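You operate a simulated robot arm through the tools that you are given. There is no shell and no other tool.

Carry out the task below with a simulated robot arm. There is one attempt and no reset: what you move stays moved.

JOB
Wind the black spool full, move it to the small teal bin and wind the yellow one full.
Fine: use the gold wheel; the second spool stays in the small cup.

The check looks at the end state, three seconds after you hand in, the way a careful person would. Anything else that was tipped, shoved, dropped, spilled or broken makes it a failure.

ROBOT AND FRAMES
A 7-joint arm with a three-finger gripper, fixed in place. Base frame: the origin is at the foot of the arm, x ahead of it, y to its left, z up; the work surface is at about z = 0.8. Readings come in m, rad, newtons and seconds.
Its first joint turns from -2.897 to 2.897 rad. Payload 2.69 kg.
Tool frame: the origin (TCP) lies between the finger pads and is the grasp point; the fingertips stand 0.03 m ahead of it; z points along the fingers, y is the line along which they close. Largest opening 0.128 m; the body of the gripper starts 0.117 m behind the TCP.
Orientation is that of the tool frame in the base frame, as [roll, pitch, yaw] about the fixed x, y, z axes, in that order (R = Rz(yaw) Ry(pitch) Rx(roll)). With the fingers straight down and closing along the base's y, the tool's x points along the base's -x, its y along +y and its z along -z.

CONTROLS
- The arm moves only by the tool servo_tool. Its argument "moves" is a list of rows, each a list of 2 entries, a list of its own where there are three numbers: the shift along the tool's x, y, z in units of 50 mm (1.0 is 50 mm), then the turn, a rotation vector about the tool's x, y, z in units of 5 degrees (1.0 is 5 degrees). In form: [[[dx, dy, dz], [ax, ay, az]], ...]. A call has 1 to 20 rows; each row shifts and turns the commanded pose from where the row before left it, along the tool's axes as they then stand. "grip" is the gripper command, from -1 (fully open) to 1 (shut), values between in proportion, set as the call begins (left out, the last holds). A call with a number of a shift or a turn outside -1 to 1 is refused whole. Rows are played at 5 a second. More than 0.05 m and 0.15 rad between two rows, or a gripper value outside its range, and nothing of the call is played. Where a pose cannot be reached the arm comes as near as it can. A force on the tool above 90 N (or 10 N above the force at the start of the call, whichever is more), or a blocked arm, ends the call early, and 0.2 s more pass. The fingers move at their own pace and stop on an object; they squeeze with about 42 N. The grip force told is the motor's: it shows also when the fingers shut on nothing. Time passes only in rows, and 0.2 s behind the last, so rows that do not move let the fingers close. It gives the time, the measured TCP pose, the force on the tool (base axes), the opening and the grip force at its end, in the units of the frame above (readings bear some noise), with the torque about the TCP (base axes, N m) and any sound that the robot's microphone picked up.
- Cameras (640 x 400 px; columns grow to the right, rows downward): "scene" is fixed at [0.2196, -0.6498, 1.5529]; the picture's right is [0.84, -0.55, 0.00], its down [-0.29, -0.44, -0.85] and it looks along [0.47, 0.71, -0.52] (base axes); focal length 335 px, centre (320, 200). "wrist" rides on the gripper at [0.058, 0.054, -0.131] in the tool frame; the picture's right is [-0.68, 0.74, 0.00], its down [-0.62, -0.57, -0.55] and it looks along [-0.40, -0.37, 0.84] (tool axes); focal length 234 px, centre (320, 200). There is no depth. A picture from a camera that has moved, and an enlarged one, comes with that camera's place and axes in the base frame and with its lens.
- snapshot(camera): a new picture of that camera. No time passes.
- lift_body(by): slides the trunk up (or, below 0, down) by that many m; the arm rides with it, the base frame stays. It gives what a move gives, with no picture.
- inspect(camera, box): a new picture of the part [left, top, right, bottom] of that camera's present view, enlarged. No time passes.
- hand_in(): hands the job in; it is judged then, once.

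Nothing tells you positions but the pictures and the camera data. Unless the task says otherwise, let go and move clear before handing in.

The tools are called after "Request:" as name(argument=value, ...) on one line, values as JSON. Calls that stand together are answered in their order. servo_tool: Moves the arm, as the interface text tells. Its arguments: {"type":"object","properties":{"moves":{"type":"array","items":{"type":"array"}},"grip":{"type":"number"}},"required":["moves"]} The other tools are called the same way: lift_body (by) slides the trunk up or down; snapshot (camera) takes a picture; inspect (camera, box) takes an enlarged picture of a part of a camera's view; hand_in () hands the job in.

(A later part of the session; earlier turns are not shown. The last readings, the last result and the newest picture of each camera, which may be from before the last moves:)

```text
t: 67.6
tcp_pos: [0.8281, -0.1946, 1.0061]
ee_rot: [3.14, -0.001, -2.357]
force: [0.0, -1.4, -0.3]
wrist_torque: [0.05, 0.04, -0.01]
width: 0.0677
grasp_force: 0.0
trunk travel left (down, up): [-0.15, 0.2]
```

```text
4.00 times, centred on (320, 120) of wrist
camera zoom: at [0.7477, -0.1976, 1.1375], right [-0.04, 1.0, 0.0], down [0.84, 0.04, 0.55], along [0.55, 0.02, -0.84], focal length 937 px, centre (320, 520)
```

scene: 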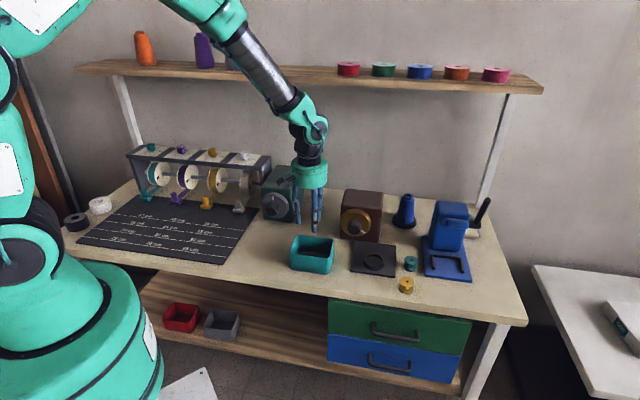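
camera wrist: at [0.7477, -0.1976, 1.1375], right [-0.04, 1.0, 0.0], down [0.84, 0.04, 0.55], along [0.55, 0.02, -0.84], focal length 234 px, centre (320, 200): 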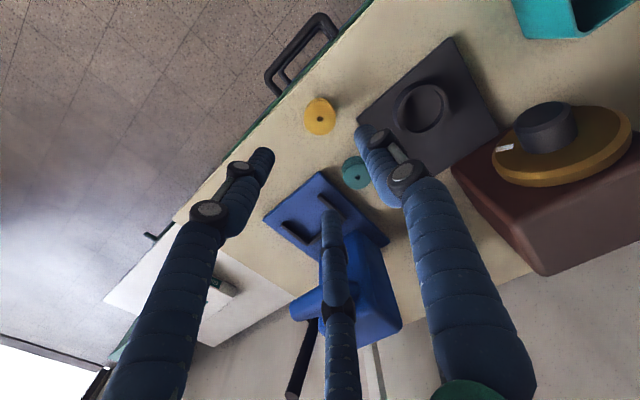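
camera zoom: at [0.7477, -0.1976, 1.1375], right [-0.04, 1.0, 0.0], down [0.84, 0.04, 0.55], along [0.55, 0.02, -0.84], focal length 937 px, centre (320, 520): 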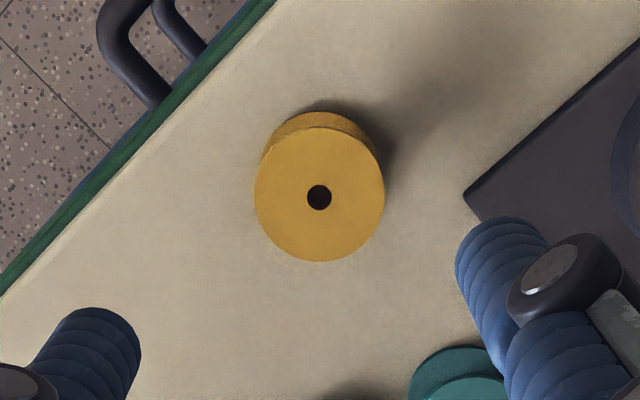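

Request:
servo_tool(moves=[[[0.064, 0.06, 0], [0, 0, 0]], [[0, 0, 0.6], [0, 0, 0]], [[0, 0, 0.6], [0, 0, 0]], [[0, 0, 0.6], [0, 0, 0]], [[0, 0, 0.5], [0, 0, 0]], [[0, 0, 0.4], [0, 0, 0]], [[0, 0, 0.2], [0, 0, 0]], [[0, 0, 0], [0, 0, 0]]])

Request:
inspect(camera="wrist", box=[250, 110, 390, 230])

Request:
inspect(camera="scene", box=[370, 240, 450, 310])

```text
t: 69.4
tcp_pos: [0.8234, -0.1926, 0.8629]
ee_rot: [3.141, -0.001, -2.356]
force: [0.0, 0.0, 0.2]
wrist_torque: [-0.01, -0.04, 0.02]
width: 0.0679
grasp_force: 0.1
trunk travel left (down, up): [-0.15, 0.2]
```

```text
3.33 times, centred on (320, 170) of wrist
camera zoom: at [0.742, -0.1951, 0.993], right [-0.04, 1.0, 0.0], down [0.84, 0.04, 0.55], along [0.55, 0.02, -0.84], focal length 781 px, centre (320, 300)
```

zoom: 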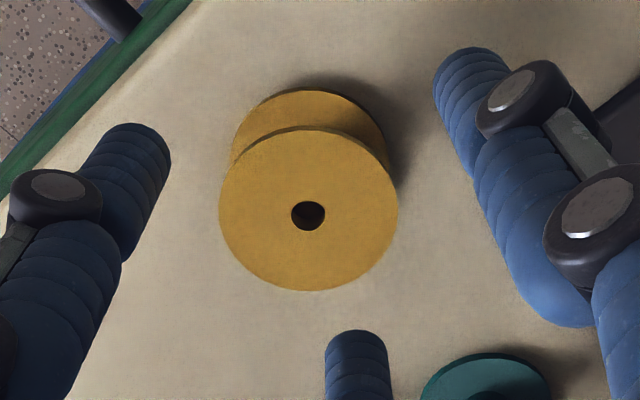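

```text
5.71 times, centred on (410, 275) of scene
camera zoom: at [0.2196, -0.6498, 1.5529], right [0.84, -0.55, 0.0], down [-0.29, -0.44, -0.85], along [0.47, 0.71, -0.52], focal length 1914 px, centre (-194, -229)
```

zoom: 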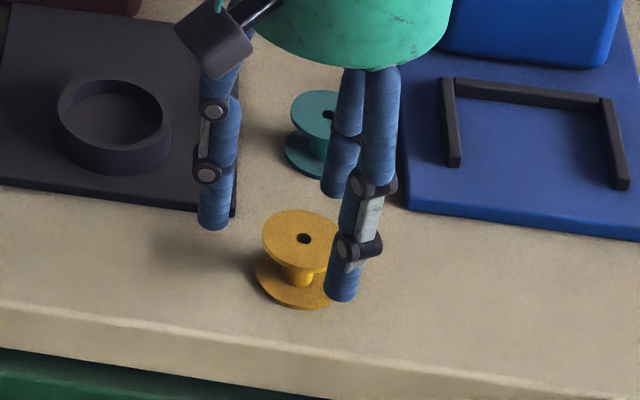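

Request:
servo_tool(moves=[[[0.032, -0.024, 0], [0, 0, 0]], [[0, 0, 0.15], [0, 0, 0]], [[0, 0, 0.15], [0, 0, 0]], [[0, 0, 0], [0, 0, 0]]])

Request:
inspect(camera="wrist", box=[250, 110, 390, 230])

Request:
inspect(camera="scene", box=[370, 240, 450, 310])

```text
t: 70.4
tcp_pos: [0.8213, -0.1942, 0.8456]
ee_rot: [3.141, 0.0, -2.355]
force: [0.2, -0.3, 0.1]
wrist_torque: [0.05, -0.01, 0.03]
width: 0.0677
grasp_force: 0.0
trunk travel left (down, up): [-0.15, 0.2]
```

```text
3.33 times, centred on (320, 170) of wrist
camera zoom: at [0.741, -0.1975, 0.9775], right [-0.04, 1.0, 0.0], down [0.84, 0.04, 0.55], along [0.55, 0.02, -0.84], focal length 781 px, centre (320, 300)
```

zoom: 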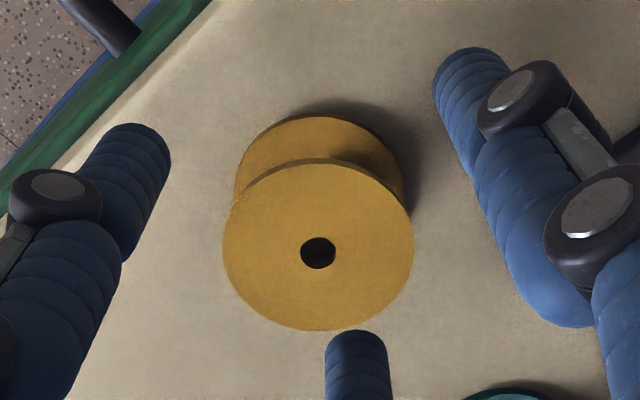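

```text
5.71 times, centred on (410, 275) of scene
camera zoom: at [0.2196, -0.6498, 1.5529], right [0.84, -0.55, 0.0], down [-0.29, -0.44, -0.85], along [0.47, 0.71, -0.52], focal length 1914 px, centre (-194, -229)
```

zoom: 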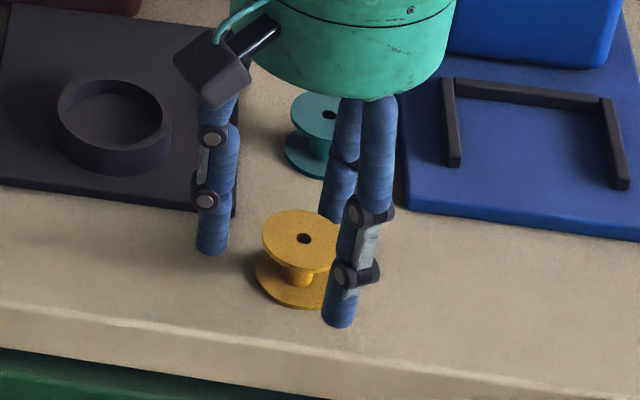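

Request:
servo_tool(moves=[[[-0.056, -0.056, 0], [0, 0, 0]], [[0, 0, 0], [0, 0, 0]]])

Request:
inspect(camera="wrist", box=[250, 110, 390, 230])

```text
t: 71.0
tcp_pos: [0.8254, -0.1951, 0.8462]
ee_rot: [-3.141, 0.0, -2.356]
force: [0.1, -0.1, -0.9]
wrist_torque: [-0.01, -0.01, 0.03]
width: 0.0675
grasp_force: 0.1
trunk travel left (down, up): [-0.15, 0.2]
```

```text
3.33 times, centred on (320, 170) of wrist
camera zoom: at [0.7451, -0.1976, 0.9776], right [-0.04, 1.0, 0.0], down [0.84, 0.04, 0.55], along [0.55, 0.02, -0.84], focal length 781 px, centre (320, 300)
```

zoom: 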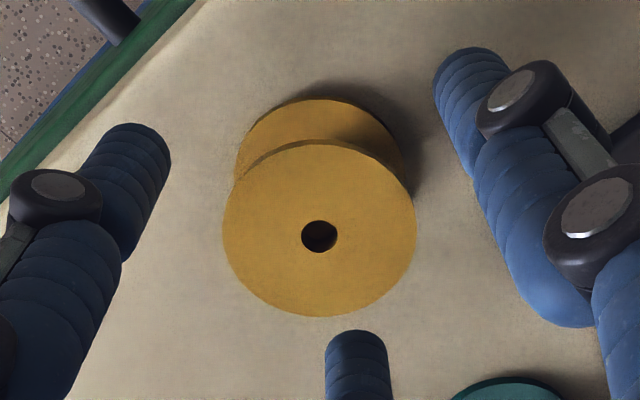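

Request:
servo_tool(moves=[[[0, 0, 0], [0, 0, 0]], [[0, 0, 0], [0, 0, 0]], [[0, 0, 0], [0, 0, 0]]], grip=1)

Request:
servo_tool(moves=[[[0, 0, -0.1], [0, 0, 0]], [[0, 0, -0.3], [0, 0, 0]], [[0, 0, -0.4], [0, 0, 0]], [[0, 0, -0.5], [0, 0, 0]], [[0, 0, -0.5], [0, 0, 0]], [[0, 0, -0.2], [0, 0, 0]], [[0, 0, 0], [0, 0, 0]]])

Request:
snapshot(camera="wrist")

Request:
inspect(camera="scene", box=[340, 200, 450, 300])

```text
t: 71.8
tcp_pos: [0.825, -0.1935, 0.8475]
ee_rot: [3.141, -0.001, -2.356]
force: [-0.6, 0.6, 0.5]
wrist_torque: [-0.01, -0.03, -0.01]
width: 0.0392
grasp_force: 42.0
trunk travel left (down, up): [-0.15, 0.2]
```

```text
t: 73.4
tcp_pos: [0.8287, -0.1946, 0.9487]
ee_rot: [3.141, -0.001, -2.357]
force: [0.0, 0.6, 0.0]
wrist_torque: [0.0, 0.06, 0.0]
width: 0.0395
grasp_force: 42.3
trunk travel left (down, up): [-0.15, 0.2]
```

```text
taken
camera wrist: at [0.7464, -0.1982, 1.0784], right [-0.04, 1.0, 0.0], down [0.84, 0.04, 0.55], along [0.55, 0.02, -0.84], focal length 234 px, centre (320, 200)
```

wrist: 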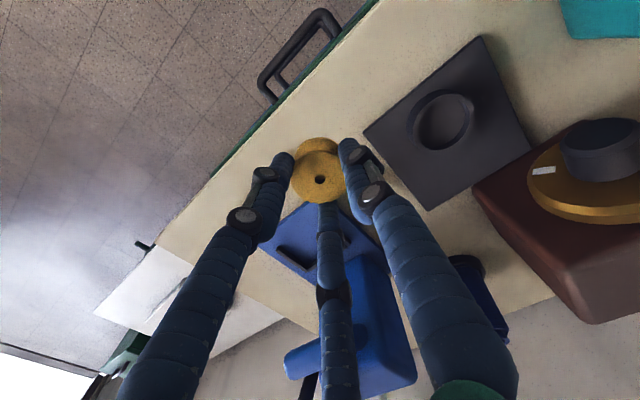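

```text
4.00 times, centred on (395, 250) of scene
camera zoom: at [0.2196, -0.6498, 1.5529], right [0.84, -0.55, 0.0], down [-0.29, -0.44, -0.85], along [0.47, 0.71, -0.52], focal length 1340 px, centre (20, 0)
```

zoom: 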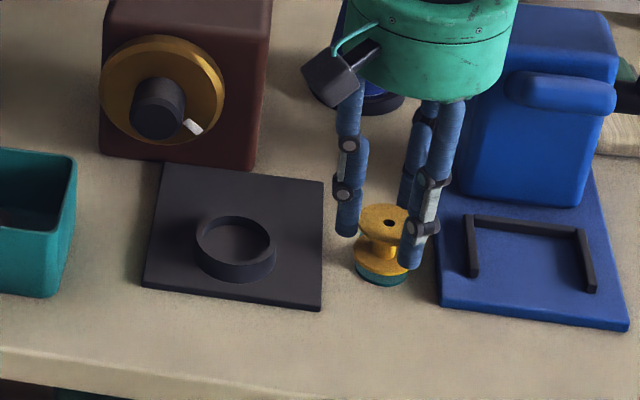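

Request:
servo_tool(moves=[[[-0.32, 0.4156, 0], [0, 0, 0]], [[-0.32, 0.4156, 0], [0, 0, 0]], [[-0.32, 0.4156, 0], [0, 0, 0]], [[-0.32, 0.4156, 0], [0, 0, 0]], [[-0.318, 0.4156, 0], [0, 0, 0]], [[0, 0, 0], [0, 0, 0]], [[0, 0, 0], [0, 0, 0]]])

Request:
snapshot(camera="wrist")

Request:
inspect(camera="scene", box=[330, 190, 430, 290])

```text
t: 75.0
tcp_pos: [0.8078, -0.0648, 0.9463]
ee_rot: [3.141, 0.001, -2.355]
force: [0.4, -0.2, 0.3]
wrist_torque: [-0.03, -0.02, 0.0]
width: 0.0394
grasp_force: 42.2
trunk travel left (down, up): [-0.15, 0.2]
```

```text
taken
camera wrist: at [0.7271, -0.0689, 1.0772], right [-0.04, 1.0, 0.0], down [0.84, 0.04, 0.55], along [0.55, 0.02, -0.84], focal length 234 px, centre (320, 200)
```

wrist: 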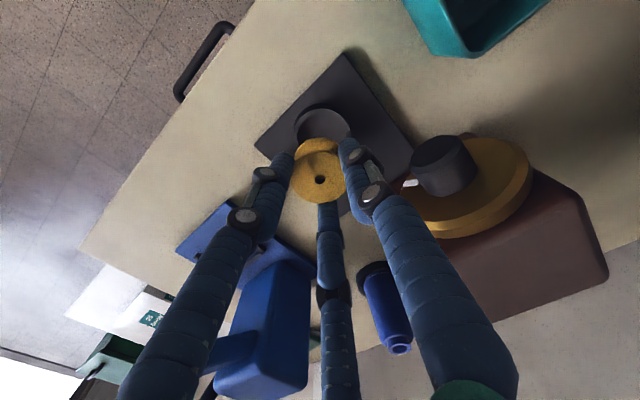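

```text
4.00 times, centred on (380, 240) of scene
camera zoom: at [0.2196, -0.6498, 1.5529], right [0.84, -0.55, 0.0], down [-0.29, -0.44, -0.85], along [0.47, 0.71, -0.52], focal length 1340 px, centre (80, 40)
```

zoom: 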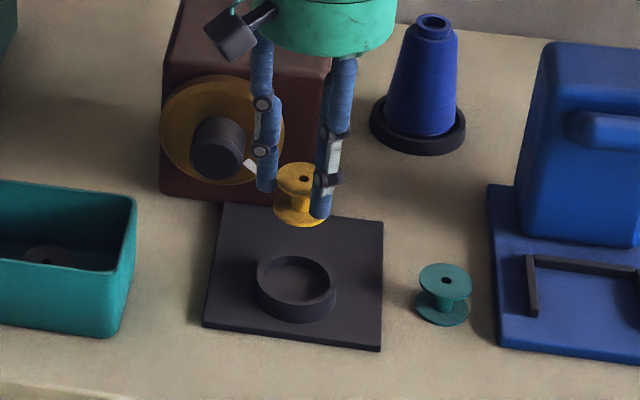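

Request:
inspect(camera="wrist", box=[270, 80, 390, 180])

```text
4.00 times, centred on (330, 130) of wrist
camera zoom: at [0.7271, -0.0689, 1.0772], right [-0.04, 1.0, 0.0], down [0.84, 0.04, 0.55], along [0.55, 0.02, -0.84], focal length 937 px, centre (280, 480)
```

zoom: 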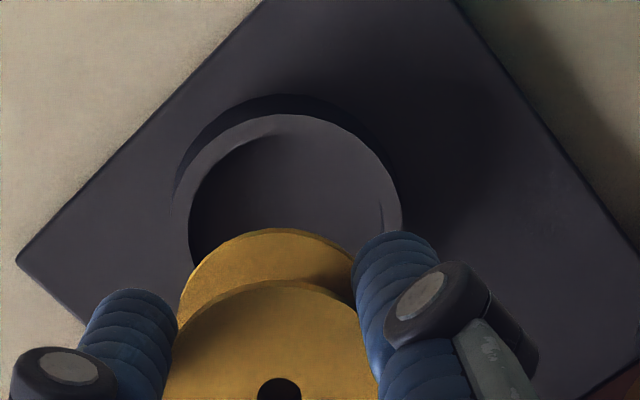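

I have the yellow spool. Adding up the moves since I gripped the black spool in the cup, I need a small correction of about 4 mm to centre over the cup, then a gentle descent.

Request:
servo_tool(moves=[[[-0.082, -0.028, 0], [0, 0, 0]], [[0, 0, 0.4], [0, 0, 0]], [[0, 0, 0.4], [0, 0, 0]], [[0, 0, 0.3], [0, 0, 0]], [[0, 0, 0.15], [0, 0, 0]], [[0, 0, 0], [0, 0, 0]]])

Request:
inspect(camera="scene", box=[345, 225, 415, 285])

Request:
inspect(camera="wrist", box=[250, 90, 390, 230])

```text
t: 76.4
tcp_pos: [0.8126, -0.0638, 0.8842]
ee_rot: [-3.141, -0.002, -2.358]
force: [-0.5, -0.7, -0.6]
wrist_torque: [0.01, -0.03, 0.02]
width: 0.0395
grasp_force: 42.6
trunk travel left (down, up): [-0.15, 0.2]
```

```text
6.67 times, centred on (380, 255) of scene
camera zoom: at [0.2196, -0.6498, 1.5529], right [0.84, -0.55, 0.0], down [-0.29, -0.44, -0.85], along [0.47, 0.71, -0.52], focal length 2232 px, centre (-80, -167)
```

zoom: 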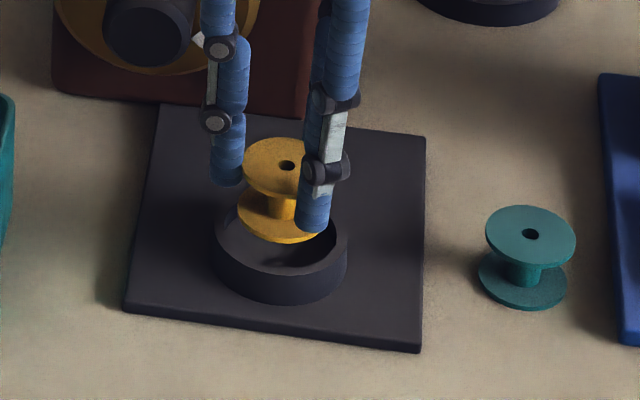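

```text
2.86 times, centred on (320, 160) of wrist
camera zoom: at [0.7316, -0.0673, 1.0145], right [-0.04, 1.0, 0.0], down [0.84, 0.04, 0.55], along [0.55, 0.02, -0.84], focal length 669 px, centre (320, 314)
```

zoom: 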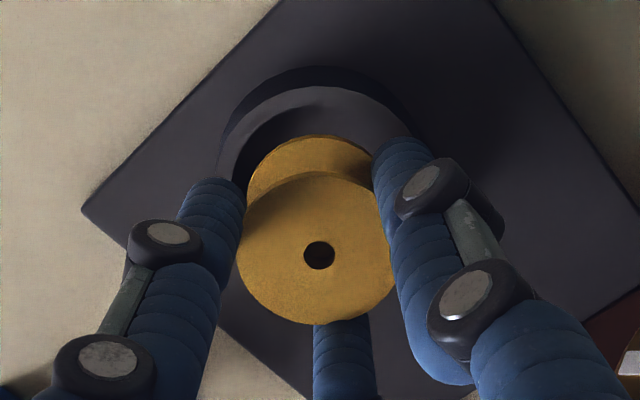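

Request:
servo_tool(moves=[[[0, 0, 0.12], [0, 0, 0]], [[0, 0, 0.12], [0, 0, 0]], [[0, 0, 0], [0, 0, 0]]])

Request:
servo_tool(moves=[[[0, 0, 0.06], [0, 0, 0]], [[0, 0, 0], [0, 0, 0]]])

Request:
inspect(camera="scene", box=[345, 225, 415, 285])

```text
t: 77.2
tcp_pos: [0.8124, -0.0636, 0.8728]
ee_rot: [-3.14, -0.001, -2.355]
force: [0.7, -0.3, -0.1]
wrist_torque: [-0.02, -0.01, -0.01]
width: 0.0393
grasp_force: 42.0
trunk travel left (down, up): [-0.15, 0.2]
```

```text
t: 77.8
tcp_pos: [0.8124, -0.0628, 0.8702]
ee_rot: [3.14, 0.001, -2.357]
force: [-0.1, 0.4, -1.3]
wrist_torque: [0.0, 0.01, -0.01]
width: 0.039
grasp_force: 42.2
trunk travel left (down, up): [-0.15, 0.2]
```

```text
6.67 times, centred on (380, 255) of scene
camera zoom: at [0.2196, -0.6498, 1.5529], right [0.84, -0.55, 0.0], down [-0.29, -0.44, -0.85], along [0.47, 0.71, -0.52], focal length 2232 px, centre (-80, -167)
```

zoom: 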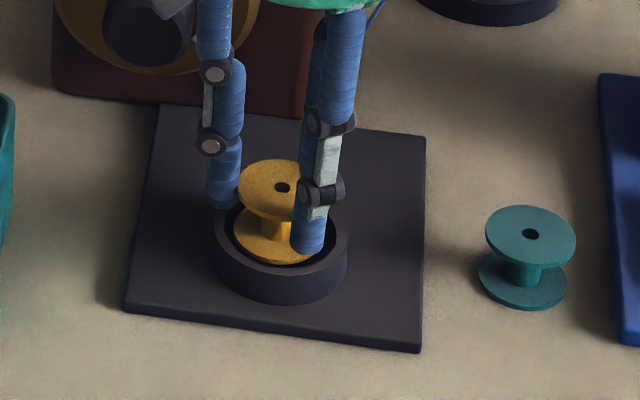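

Request:
servo_tool(moves=[[[0, 0, 0.05], [0, 0, 0]], [[0, 0, 0], [0, 0, 0]]])

Request:
servo_tool(moves=[[[0, 0, 0.04], [0, 0, 0]], [[0, 0, 0], [0, 0, 0]]])

Request:
inspect(camera="scene", box=[345, 200, 435, 285])

```text
t: 78.4
tcp_pos: [0.8117, -0.0643, 0.8672]
ee_rot: [3.141, 0.0, -2.356]
force: [-0.1, -0.5, -0.9]
wrist_torque: [0.02, 0.01, -0.01]
width: 0.0393
grasp_force: 42.0
trunk travel left (down, up): [-0.15, 0.2]
```

```text
t: 79.0
tcp_pos: [0.8115, -0.0627, 0.8635]
ee_rot: [-3.141, -0.001, -2.356]
force: [1.3, -0.1, -0.3]
wrist_torque: [0.01, -0.07, 0.03]
width: 0.0396
grasp_force: 41.9
trunk travel left (down, up): [-0.15, 0.2]
```

```text
4.71 times, centred on (390, 242) of scene
camera zoom: at [0.2196, -0.6498, 1.5529], right [0.84, -0.55, 0.0], down [-0.29, -0.44, -0.85], along [0.47, 0.71, -0.52], focal length 1576 px, centre (-9, 0)
```

zoom: 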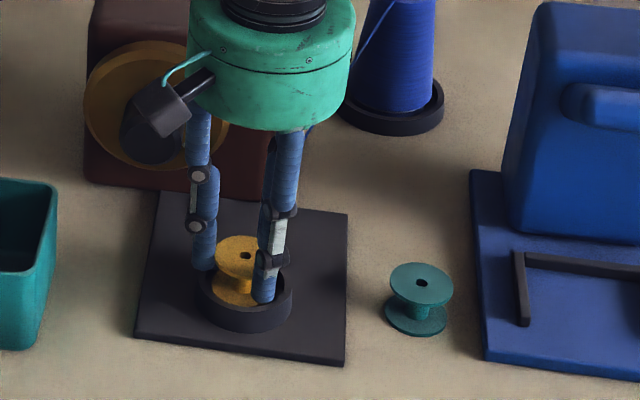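

Request:
servo_tool(moves=[[[0, 0, 0.03], [0, 0, 0]], [[0, 0, 0], [0, 0, 0]]])

Request:
inspect(camera="wrist", box=[250, 90, 390, 230])

Request:
inspect(camera="scene", box=[355, 235, 405, 280])

```text
t: 79.6
tcp_pos: [0.8121, -0.0631, 0.863]
ee_rot: [3.142, -0.001, -2.356]
force: [0.8, 0.0, -0.8]
wrist_torque: [0.03, 0.02, 0.04]
width: 0.0393
grasp_force: 41.7
trunk travel left (down, up): [-0.15, 0.2]
```

```text
2.86 times, centred on (320, 160) of wrist
camera zoom: at [0.7316, -0.066, 0.9937], right [-0.04, 1.0, 0.0], down [0.84, 0.04, 0.55], along [0.55, 0.02, -0.84], focal length 669 px, centre (320, 314)
```

zoom: 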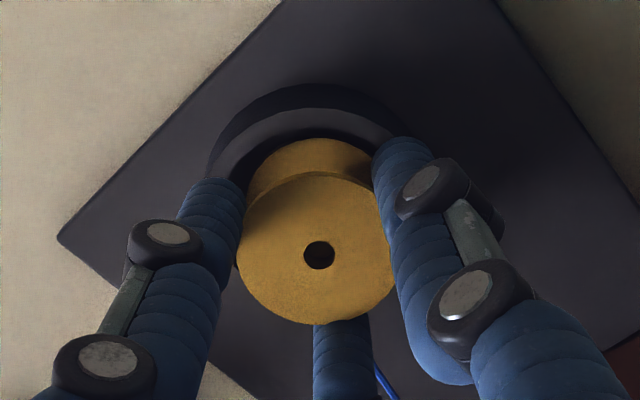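

```text
8.89 times, centred on (380, 258) of scene
camera zoom: at [0.2196, -0.6498, 1.5529], right [0.84, -0.55, 0.0], down [-0.29, -0.44, -0.85], along [0.47, 0.71, -0.52], focal length 2977 px, centre (-213, -311)
```

zoom: 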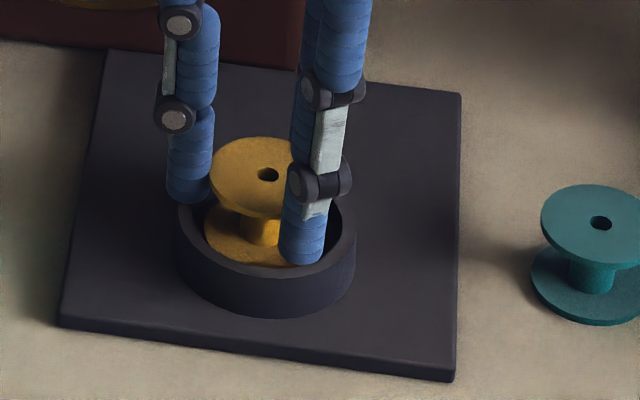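

Request:
servo_tool(moves=[[[0, 0, 0.03], [0, 0, 0]], [[0, 0, 0], [0, 0, 0]]])

```text
t: 80.2
tcp_pos: [0.813, -0.0637, 0.8626]
ee_rot: [3.14, 0.0, -2.357]
force: [-2.1, -0.1, 8.1]
wrist_torque: [0.04, 0.1, -0.01]
width: 0.0393
grasp_force: 41.9
trunk travel left (down, up): [-0.15, 0.2]
```

The spool just touched the cup floor, with an 8 N reading. I'll release and lift straight up.

Request:
servo_tool(moves=[[[0, 0, 0], [0, 0, 0]], [[0, 0, 0], [0, 0, 0]], [[0, 0, 0], [0, 0, 0]]], grip=0.0)

Request:
servo_tool(moves=[[[0, 0, -0.2], [0, 0, 0]], [[0, 0, -0.4], [0, 0, 0]], [[0, 0, -0.5], [0, 0, 0]], [[0, 0, -0.6], [0, 0, 0]], [[0, 0, -0.6], [0, 0, 0]], [[0, 0, -0.6], [0, 0, 0]], [[0, 0, -0.6], [0, 0, 0]], [[0, 0, -0.6], [0, 0, 0]], [[0, 0, -0.6], [0, 0, 0]], [[0, 0, -0.5], [0, 0, 0]]])

Request:
snapshot(camera="wrist")

Request:
inspect(camera="scene", box=[355, 240, 395, 280])

Request:
inspect(camera="scene", box=[280, 180, 440, 300])

```text
t: 81.0
tcp_pos: [0.8123, -0.0631, 0.862]
ee_rot: [3.139, 0.0, -2.356]
force: [-0.2, 0.1, 0.1]
wrist_torque: [0.02, 0.01, 0.0]
width: 0.0639
grasp_force: 0.1
trunk travel left (down, up): [-0.15, 0.2]
```

```text
t: 83.2
tcp_pos: [0.812, -0.064, 1.1239]
ee_rot: [3.14, 0.0, -2.356]
force: [0.5, -0.2, 0.0]
wrist_torque: [0.01, -0.02, -0.02]
width: 0.0639
grasp_force: 0.0
trunk travel left (down, up): [-0.15, 0.2]
```

```text
taken
camera wrist: at [0.7314, -0.067, 1.2548], right [-0.04, 1.0, 0.0], down [0.84, 0.04, 0.55], along [0.55, 0.02, -0.84], focal length 234 px, centre (320, 200)
```

wrist: 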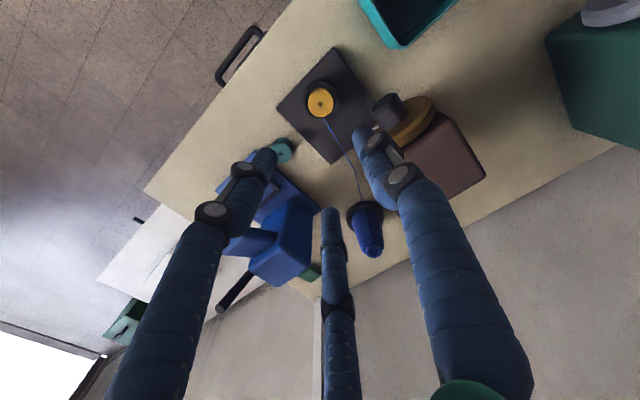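

```text
10.00 times, centred on (375, 260) of scene
camera zoom: at [0.2196, -0.6498, 1.5529], right [0.84, -0.55, 0.0], down [-0.29, -0.44, -0.85], along [0.47, 0.71, -0.52], focal length 3349 px, centre (-230, -400)
```

zoom: 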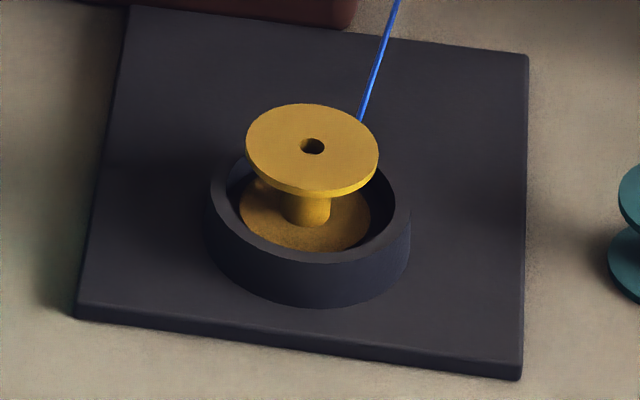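

```text
3.33 times, centred on (360, 240) of scene
camera zoom: at [0.2196, -0.6498, 1.5529], right [0.84, -0.55, 0.0], down [-0.29, -0.44, -0.85], along [0.47, 0.71, -0.52], focal length 1116 px, centre (187, 67)
```

zoom: 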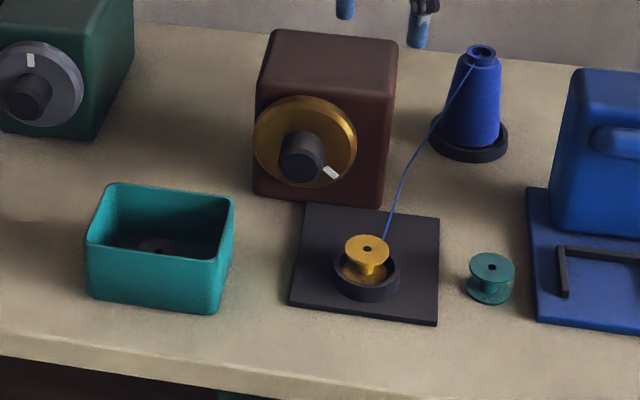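

The yellow spool sits in the cup and the thread is attached again. I'll go back to the gold wheel by reversing the earlier path.

Request:
servo_tool(moves=[[[0.5, 0.5, 0], [0, 0, 0]], [[0.5, 0.5, 0], [0, 0, 0]], [[0.52, 0.49, 0.01], [0, 0, 0]], [[0, 0, 0], [0, 0, 0]]], grip=-0.06)

Request:
servo_tool(moves=[[[0, 0, 0], [0, -1, 0]], [[0, 0, 0], [0, -1, 0]], [[0, 0, 0], [0, -1, 0]], [[0, 0, 0], [0, -1, 0]], [[0, 0, 0], [0, -1, 0]], [[0, 0, 0], [0, -1, 0]], [[0, 0, 0], [0, -1, 0]], [[0, 0, 0], [0, -1, 0]], [[0, 0, 0], [0, -1, 0]], [[0, 0, 0], [0, -1, 0]], [[0, 0, 0], [0, -1, 0]], [[0, 0, 0], [0, -1, 0]], [[0, 0, 0], [0, -1, 0]], [[0, 0, 0], [0, -1, 0]], [[0, 0, 0], [0, -1, 0]], [[0, 0, 0], [0, -1, 0]], [[0, 0, 0], [0, -1, 0]], [[0, 0, 0], [0, -1, 0]]])

Request:
servo_tool(moves=[[[0, 0, 0], [0, 0, 1]], [[0, 0, 0], [0, 0, 1]], [[0, 0, 0], [0, 0, 1]], [[0, 0, 0], [0, 0, 1]], [[0, 0, 0], [0, 0, 1]], [[0, 0, 0], [0, 0, 1]], [[0, 0, 0], [0, 0, 1]], [[0, 0, 0], [0, 0, 1]], [[0, 0, 0], [0, 0, 1]], [[0, 0, 0], [0, 0, 1]], [[0, 0, 0], [0, 0, 1]], [[0, 0, 0], [0, 0, 1]], [[0, 0, 0], [0, 0, 0]]])

Request:
snapshot(camera="scene")

```text
t: 84.2
tcp_pos: [0.706, -0.0657, 1.1229]
ee_rot: [-3.141, 0.0, -2.355]
force: [0.1, 0.4, 0.1]
wrist_torque: [-0.02, -0.03, 0.04]
width: 0.068
grasp_force: 0.0
trunk travel left (down, up): [-0.15, 0.2]
```

```text
t: 88.0
tcp_pos: [0.7053, -0.0638, 1.1226]
ee_rot: [0.284, 1.571, 1.071]
force: [-0.5, 0.7, 0.1]
wrist_torque: [0.01, 0.01, -0.03]
width: 0.0678
grasp_force: 0.1
trunk travel left (down, up): [-0.15, 0.2]
```

```text
t: 90.8
tcp_pos: [0.7064, -0.064, 1.1208]
ee_rot: [1.572, 0.521, 2.357]
force: [1.0, 0.2, -0.3]
wrist_torque: [0.01, 0.01, 0.0]
width: 0.0678
grasp_force: 0.0
trunk travel left (down, up): [-0.15, 0.2]
```

```text
taken
```

scene: 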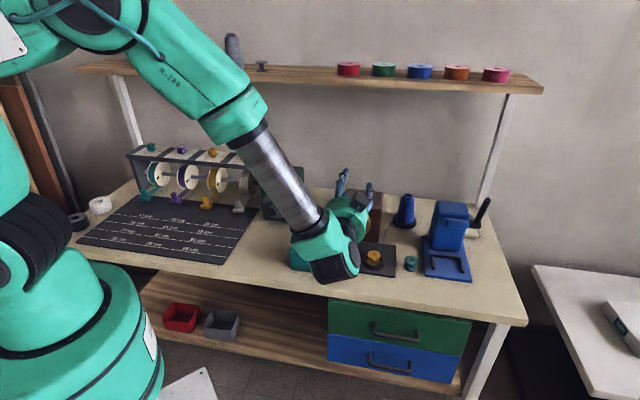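

Request:
servo_tool(moves=[[[0.2875, -0.498, 0], [0, 0, 0]], [[0.2875, -0.498, 0], [0, 0, 0]], [[0.2875, -0.498, 0], [0, 0, 0]], [[0.2875, -0.498, 0], [0, 0, 0]], [[0.2875, -0.498, 0], [0, 0, 0]], [[0.2875, -0.498, 0], [0, 0, 0]], [[0.2875, -0.498, 0], [0, 0, 0]], [[0.2875, -0.498, 0], [0, 0, 0]], [[0, 0, 0], [0, 0, 0]]])

Request:
snapshot(camera="wrist")

Request:
inspect(camera="scene", box=[280, 180, 440, 300])

```text
t: 92.8
tcp_pos: [0.705, -0.0636, 0.8927]
ee_rot: [1.57, 0.526, 2.357]
force: [0.4, 0.1, -0.1]
wrist_torque: [-0.01, -0.03, 0.0]
width: 0.0679
grasp_force: 0.1
trunk travel left (down, up): [-0.15, 0.2]
```

```text
taken
camera wrist: at [0.557, -0.1021, 0.9097], right [0.15, -0.15, 0.98], down [0.19, -0.96, -0.18], along [0.97, 0.21, -0.12], focal length 234 px, centre (320, 200)
```

wrist: 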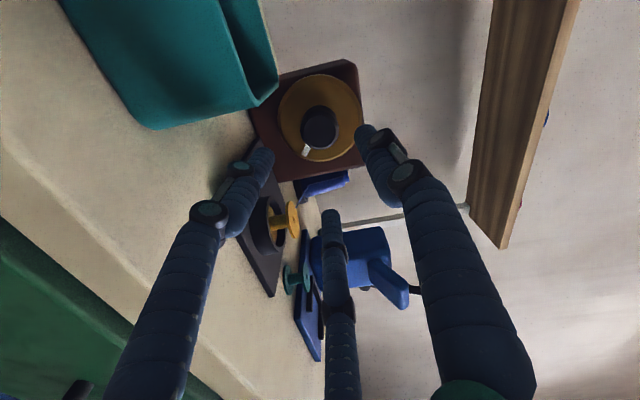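

```text
3.33 times, centred on (360, 240) of scene
camera zoom: at [0.2196, -0.6498, 1.5529], right [0.84, -0.55, 0.0], down [-0.29, -0.44, -0.85], along [0.47, 0.71, -0.52], focal length 1116 px, centre (187, 67)
```

zoom: 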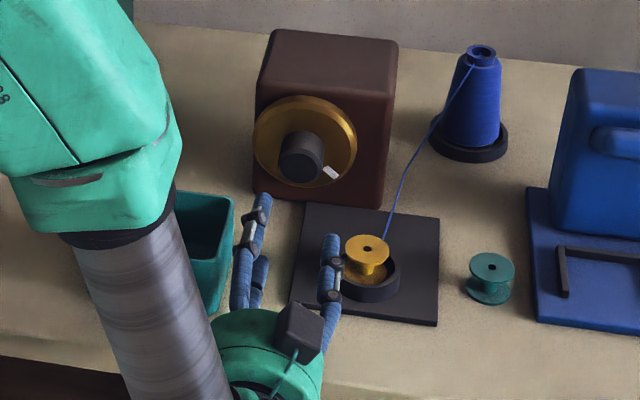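

Request:
servo_tool(moves=[[[0, 0, 0.5], [0, 0, 0]], [[0, 0, 0.5], [0, 0, 0]], [[0, 0, 0.5], [0, 0, 0]], [[0, 0, 0.4], [0, 0, 0]], [[0, 0, 0.3], [0, 0, 0]], [[0, 0, 0.2], [0, 0, 0]], [[0, 0, 0], [0, 0, 0]]])

Request:
snapshot(camera="wrist")

```text
t: 94.4
tcp_pos: [0.7909, 0.0216, 0.8918]
ee_rot: [1.571, 0.524, 2.356]
force: [-0.3, 0.0, -0.1]
wrist_torque: [0.04, 0.0, 0.01]
width: 0.0681
grasp_force: 0.0
trunk travel left (down, up): [-0.15, 0.2]
```

```text
taken
camera wrist: at [0.6424, -0.0156, 0.9086], right [0.15, -0.15, 0.98], down [0.19, -0.96, -0.18], along [0.97, 0.21, -0.12], focal length 234 px, centre (320, 200)
```

wrist: 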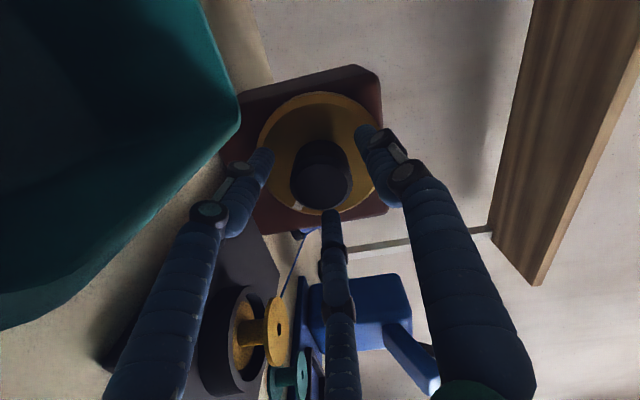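

Well aligned. I'll close on the knob and begin winding the yellow spool clockwise.

Request:
servo_tool(moves=[[[0, 0, 0], [0, 0, 0]], [[0, 0, 0], [0, 0, 0]], [[0, 0, 0], [0, 0, 0]]], grip=1)

Request:
servo_tool(moves=[[[0, 0, 0], [0, 0, 1]], [[0, 0, 0], [0, 0, 1]], [[0, 0, 0], [0, 0, 1]], [[0, 0, 0], [0, 0, 1]], [[0, 0, 0], [0, 0, 1]], [[0, 0, 0], [0, 0, 1]], [[0, 0, 0], [0, 0, 0]]])

Request:
inspect(camera="scene", box=[355, 240, 395, 280])

```text
t: 95.2
tcp_pos: [0.7904, 0.0212, 0.8909]
ee_rot: [1.572, 0.525, 2.355]
force: [9.2, -7.2, 1.7]
wrist_torque: [-0.05, 0.07, -0.6]
width: 0.0429
grasp_force: 45.1
trunk travel left (down, up): [-0.15, 0.2]
```

```text
t: 96.8
tcp_pos: [0.7921, 0.0217, 0.8911]
ee_rot: [1.569, 0.0, 2.357]
force: [23.5, 3.1, 16.7]
wrist_torque: [0.5, -0.5, -0.3]
width: 0.043
grasp_force: 44.5
trunk travel left (down, up): [-0.15, 0.2]
```

```text
10.00 times, centred on (375, 260) of scene
camera zoom: at [0.2196, -0.6498, 1.5529], right [0.84, -0.55, 0.0], down [-0.29, -0.44, -0.85], along [0.47, 0.71, -0.52], focal length 3349 px, centre (-230, -400)
```

zoom: 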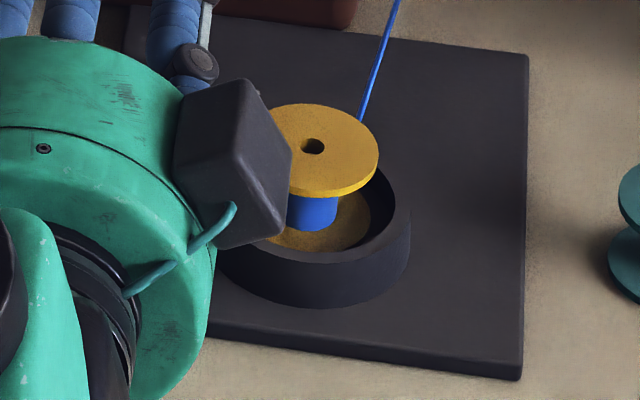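

Thread is building up on the yellow spool. I'll continue the stroke with a small centring correction.

Request:
servo_tool(moves=[[[-0.014, 0.016, 0.016], [0, 0, 0]], [[0, 0, 0], [0, 0, 1]], [[0, 0, 0], [0, 0, 1]], [[0, 0, 0], [0, 0, 1]], [[0, 0, 0], [0, 0, 1]], [[0, 0, 0], [0, 0, 1]], [[0, 0, 0], [0, 0, 1]], [[0, 0, 0], [0, 0, 1]], [[0, 0, 0], [0, 0, 0]]])

Request:
servo_tool(moves=[[[0, 0, 0], [0, 0, 1]], [[0, 0, 0], [0, 0, 1]], [[0, 0, 0], [0, 0, 1]], [[0, 0, 0], [0, 0, 1]], [[0, 0, 0], [0, 0, 1]], [[0, 0, 0], [0, 0, 1]], [[0, 0, 0], [0, 0, 1]], [[0, 0, 0], [0, 0, 1]], [[0, 0, 0], [0, 0, 0]]])

Request:
inspect(camera="scene", box=[355, 240, 395, 280])

Request:
inspect(camera="scene", box=[310, 180, 430, 300])

```text
t: 98.8
tcp_pos: [0.7914, 0.0221, 0.8914]
ee_rot: [1.571, -0.611, 2.356]
force: [14.3, -6.2, 9.9]
wrist_torque: [0.24, -0.22, -0.35]
width: 0.0429
grasp_force: 45.2
trunk travel left (down, up): [-0.15, 0.2]
```

```text
t: 100.8
tcp_pos: [0.7928, 0.0207, 0.8923]
ee_rot: [1.572, -1.31, 2.355]
force: [13.1, -3.1, 5.9]
wrist_torque: [0.01, -0.03, -0.4]
width: 0.043
grasp_force: 45.1
trunk travel left (down, up): [-0.15, 0.2]
```

```text
10.00 times, centred on (375, 260) of scene
camera zoom: at [0.2196, -0.6498, 1.5529], right [0.84, -0.55, 0.0], down [-0.29, -0.44, -0.85], along [0.47, 0.71, -0.52], focal length 3349 px, centre (-230, -400)
```

zoom: 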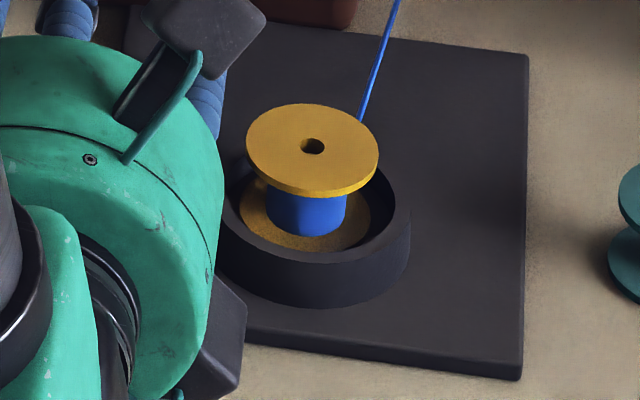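

```text
3.33 times, centred on (370, 240) of scene
camera zoom: at [0.2196, -0.6498, 1.5529], right [0.84, -0.55, 0.0], down [-0.29, -0.44, -0.85], along [0.47, 0.71, -0.52], focal length 1116 px, centre (153, 67)
```

zoom: 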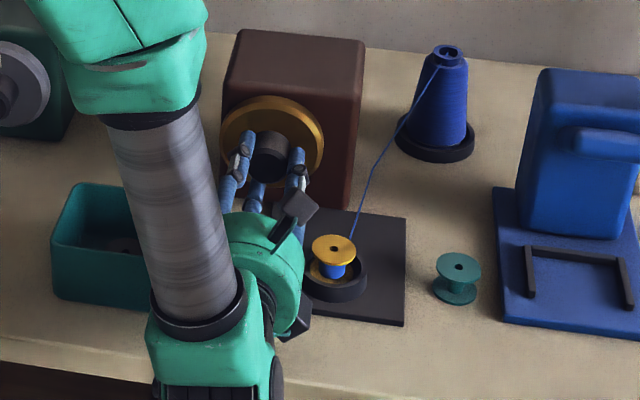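

After one stroke the yellow spool is filled to about 0.60 of the flange width. I'll release, roll back and regrip.

Request:
servo_tool(moves=[[[0, 0, 0], [0, 0, 0]], [[0, 0, 0], [0, 0, 0]], [[0, 0, 0], [0, 0, -1]]], grip=-0.06)

Request:
servo_tool(moves=[[[0, 0, 0], [0, 0, -1]], [[0, 0, 0], [0, 0, -1]], [[0, 0, 0], [0, 0, -1]], [[0, 0, 0], [0, 0, -1]], [[0, 0, 0], [0, 0, -1]], [[0, 0, 0], [0, 0, -1]], [[0, 0, 0], [0, 0, -1]], [[0, 0, 0], [0, 0, -1]], [[0, 0, 0], [0, 0, -1]], [[0, 0, 0], [0, 0, -1]], [[0, 0, 0], [0, 0, -1]], [[0, 0, 0], [0, 0, -1]], [[0, 0, 0], [0, 0, -1]], [[0, 0, 0], [0, 0, -1]], [[0, 0, 0], [0, 0, -1]], [[0, 0, 0], [0, 0, -1]], [[0, 0, 0], [0, 0, -1]], [[0, 0, 0], [0, 0, -1]], [[0, 0, 0], [0, 0, -1]], [[0, 0, 0], [0, 0, -1]]])

Request:
servo_tool(moves=[[[0, 0, 0], [0, 0, 0]], [[0, 0, 0], [0, 0, 0]], [[0, 0, 0], [0, 0, 0]], [[0, 0, 0], [0, 0, 0]]], grip=1)

Request:
inspect(camera="scene", box=[330, 190, 430, 290])

```text
t: 101.6
tcp_pos: [0.791, 0.0213, 0.8919]
ee_rot: [1.572, -1.222, 2.358]
force: [0.4, -0.7, -0.3]
wrist_torque: [0.0, 0.01, 0.03]
width: 0.068
grasp_force: 0.0
trunk travel left (down, up): [-0.15, 0.2]
```

```text
t: 105.8
tcp_pos: [0.7909, 0.0203, 0.8926]
ee_rot: [1.572, 0.526, 2.356]
force: [-0.2, 0.1, 0.3]
wrist_torque: [0.02, 0.0, 0.01]
width: 0.0678
grasp_force: 0.1
trunk travel left (down, up): [-0.15, 0.2]
```

```text
t: 106.8
tcp_pos: [0.7911, 0.0214, 0.8918]
ee_rot: [1.57, 0.523, 2.356]
force: [5.7, -4.1, -2.9]
wrist_torque: [-0.12, 0.1, -0.36]
width: 0.0429
grasp_force: 44.9
trunk travel left (down, up): [-0.15, 0.2]
```

```text
4.00 times, centred on (380, 240) of scene
camera zoom: at [0.2196, -0.6498, 1.5529], right [0.84, -0.55, 0.0], down [-0.29, -0.44, -0.85], along [0.47, 0.71, -0.52], focal length 1340 px, centre (80, 40)
```

zoom: 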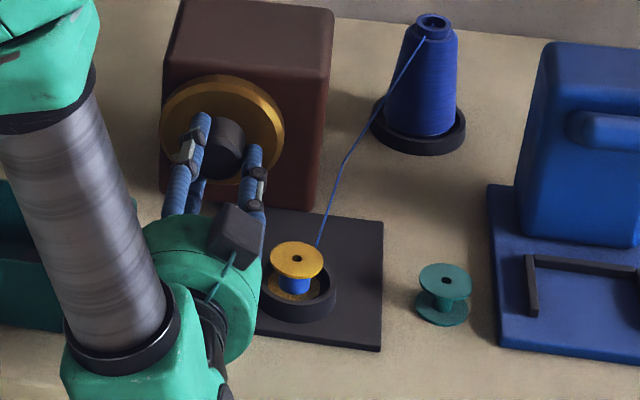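

Second stroke.

Request:
servo_tool(moves=[[[0, 0, 0], [0, 0, 1]], [[0, 0, 0], [0, 0, 1]], [[0, 0, 0], [0, 0, 1]], [[0, 0, 0], [0, 0, 1]], [[0, 0, 0], [0, 0, 1]], [[0, 0, 0], [0, 0, 1]], [[0, 0, 0], [0, 0, 1]], [[0, 0, 0], [0, 0, 1]], [[0, 0, 0], [0, 0, 1]], [[0, 0, 0], [0, 0, 1]], [[0, 0, 0], [0, 0, 0]]])

Request:
servo_tool(moves=[[[0, 0, 0], [0, 0, 1]], [[0, 0, 0], [0, 0, 1]], [[0, 0, 0], [0, 0, 1]], [[0, 0, 0], [0, 0, 1]], [[0, 0, 0], [0, 0, 1]], [[0, 0, 0], [0, 0, 1]], [[0, 0, 0], [0, 0, 1]], [[0, 0, 0], [0, 0, 1]], [[0, 0, 0], [0, 0, 1]], [[0, 0, 0], [0, 0, 1]], [[0, 0, 0], [0, 0, 1]], [[0, 0, 0], [0, 0, 0]]])

Request:
inspect(camera="scene", box=[355, 240, 395, 280])

```text
t: 109.2
tcp_pos: [0.7917, 0.0213, 0.893]
ee_rot: [1.571, -0.351, 2.356]
force: [-1.1, -4.1, -0.8]
wrist_torque: [-0.05, 0.08, -0.06]
width: 0.0426
grasp_force: 45.2
trunk travel left (down, up): [-0.15, 0.2]
```

```text
t: 111.8
tcp_pos: [0.7926, 0.0209, 0.8927]
ee_rot: [1.572, -1.31, 2.355]
force: [11.5, -0.4, -2.6]
wrist_torque: [-0.04, 0.03, -0.37]
width: 0.0427
grasp_force: 44.9
trunk travel left (down, up): [-0.15, 0.2]
```

```text
10.00 times, centred on (375, 260) of scene
camera zoom: at [0.2196, -0.6498, 1.5529], right [0.84, -0.55, 0.0], down [-0.29, -0.44, -0.85], along [0.47, 0.71, -0.52], focal length 3349 px, centre (-230, -400)
```

zoom: 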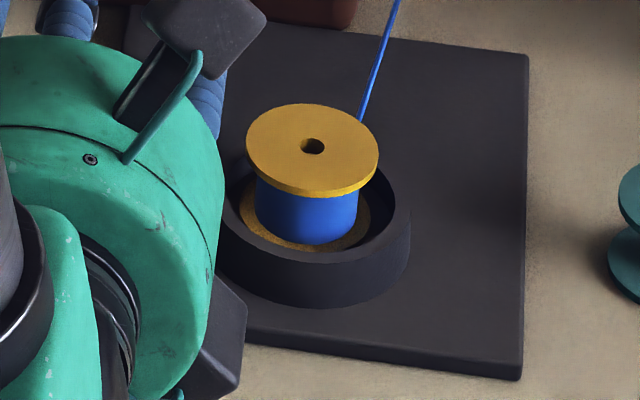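

Now at about 0.785 of the flange width. One more stroke should do it: release, roll back and regrip.

Request:
servo_tool(moves=[[[0, 0, 0], [0, 0, 0]], [[0, 0, 0], [0, 0, 0]], [[0, 0, 0], [0, 0, -1]]], grip=-0.06)

Request:
servo_tool(moves=[[[0, 0, 0], [0, 0, -1]], [[0, 0, 0], [0, 0, -1]], [[0, 0, 0], [0, 0, -1]], [[0, 0, 0], [0, 0, -1]], [[0, 0, 0], [0, 0, -1]], [[0, 0, 0], [0, 0, -1]], [[0, 0, 0], [0, 0, -1]], [[0, 0, 0], [0, 0, -1]], [[0, 0, 0], [0, 0, -1]], [[0, 0, 0], [0, 0, -1]], [[0, 0, 0], [0, 0, -1]], [[0, 0, 0], [0, 0, -1]], [[0, 0, 0], [0, 0, -1]], [[0, 0, 0], [0, 0, -1]], [[0, 0, 0], [0, 0, -1]], [[0, 0, 0], [0, 0, -1]], [[0, 0, 0], [0, 0, -1]], [[0, 0, 0], [0, 0, -1]], [[0, 0, 0], [0, 0, -1]], [[0, 0, 0], [0, 0, -1]]])

Request:
servo_tool(moves=[[[0, 0, 0], [0, 0, 0]], [[0, 0, 0], [0, 0, 0]], [[0, 0, 0], [0, 0, 0]], [[0, 0, 0], [0, 0, 0]]], grip=1)

Request:
servo_tool(moves=[[[0, 0, 0], [0, 0, 1]], [[0, 0, 0], [0, 0, 1]], [[0, 0, 0], [0, 0, 1]], [[0, 0, 0], [0, 0, 1]], [[0, 0, 0], [0, 0, 1]], [[0, 0, 0], [0, 0, 1]], [[0, 0, 0], [0, 0, 1]], [[0, 0, 0], [0, 0, 1]], [[0, 0, 0], [0, 0, 1]], [[0, 0, 0], [0, 0, 1]], [[0, 0, 0], [0, 0, 1]], [[0, 0, 0], [0, 0, 1]], [[0, 0, 0], [0, 0, 1]], [[0, 0, 0], [0, 0, 1]], [[0, 0, 0], [0, 0, 0]]])

Request:
inspect(camera="scene", box=[355, 240, 395, 280])

```text
t: 112.6
tcp_pos: [0.7928, 0.021, 0.8916]
ee_rot: [1.569, -1.222, 2.356]
force: [0.2, 0.5, -0.4]
wrist_torque: [0.0, -0.04, -0.03]
width: 0.0681
grasp_force: 0.1
trunk travel left (down, up): [-0.15, 0.2]
```

```text
t: 116.8
tcp_pos: [0.7921, 0.0211, 0.8925]
ee_rot: [1.571, 0.525, 2.355]
force: [-0.2, 0.3, 1.2]
wrist_torque: [-0.01, -0.03, 0.03]
width: 0.0679
grasp_force: 0.1
trunk travel left (down, up): [-0.15, 0.2]
```

```text
t: 117.8
tcp_pos: [0.7918, 0.0215, 0.8927]
ee_rot: [1.571, 0.525, 2.357]
force: [1.3, -5.3, -2.0]
wrist_torque: [-0.12, 0.09, -0.24]
width: 0.0427
grasp_force: 45.1
trunk travel left (down, up): [-0.15, 0.2]
```

```text
t: 121.0
tcp_pos: [0.7909, 0.0208, 0.8917]
ee_rot: [1.57, -0.699, 2.357]
force: [-5.7, -11.7, -0.3]
wrist_torque: [-0.05, 0.04, -0.27]
width: 0.0429
grasp_force: 45.1
trunk travel left (down, up): [-0.15, 0.2]
```

```text
10.00 times, centred on (375, 260) of scene
camera zoom: at [0.2196, -0.6498, 1.5529], right [0.84, -0.55, 0.0], down [-0.29, -0.44, -0.85], along [0.47, 0.71, -0.52], focal length 3349 px, centre (-230, -400)
```

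zoom: 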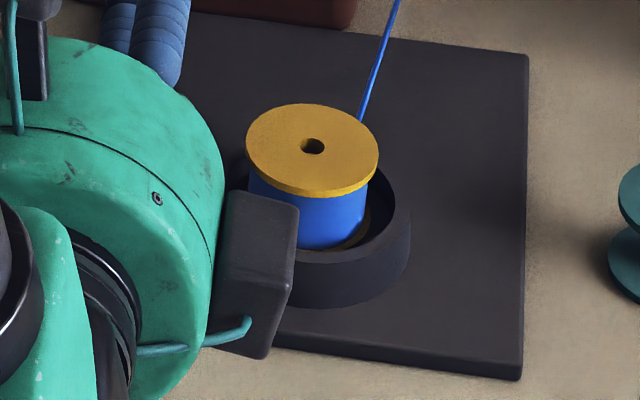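

Request:
servo_tool(moves=[[[0, 0, 0], [0, 0, 1]], [[0, 0, 0], [0, 0, 1]], [[0, 0, 0], [0, 0, 1]], [[0, 0, 0], [0, 0, 1]], [[0, 0, 0], [0, 0, 1]], [[0, 0, 0], [0, 0, 0]]])

Request:
inspect(camera="scene", box=[355, 240, 395, 280])

Request:
inspect(camera="scene", box=[366, 250, 386, 268])

```text
t: 122.4
tcp_pos: [0.7908, 0.0213, 0.8929]
ee_rot: [1.571, -1.138, 2.357]
force: [-4.9, -9.6, 2.0]
wrist_torque: [0.11, -0.05, -0.26]
width: 0.0424
grasp_force: 45.1
trunk travel left (down, up): [-0.15, 0.2]
```

```text
10.00 times, centred on (375, 260) of scene
camera zoom: at [0.2196, -0.6498, 1.5529], right [0.84, -0.55, 0.0], down [-0.29, -0.44, -0.85], along [0.47, 0.71, -0.52], focal length 3349 px, centre (-230, -400)
```

zoom: 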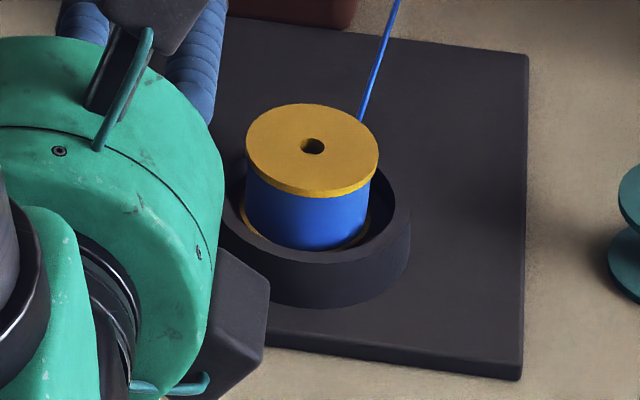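

```text
16.00 times, centred on (376, 259) of scene
camera zoom: at [0.2196, -0.6498, 1.5529], right [0.84, -0.55, 0.0], down [-0.29, -0.44, -0.85], along [0.47, 0.71, -0.52], focal length 5358 px, centre (-576, -744)
```

zoom: 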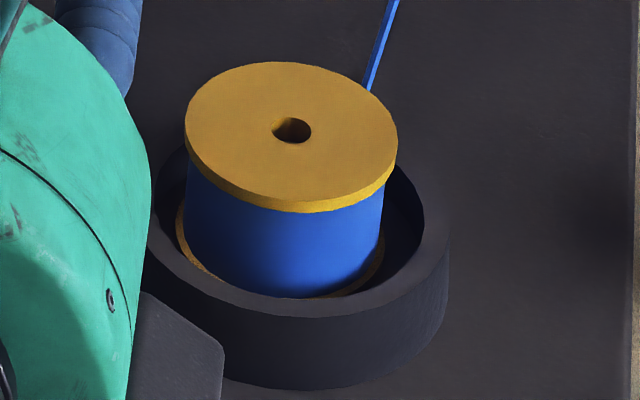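

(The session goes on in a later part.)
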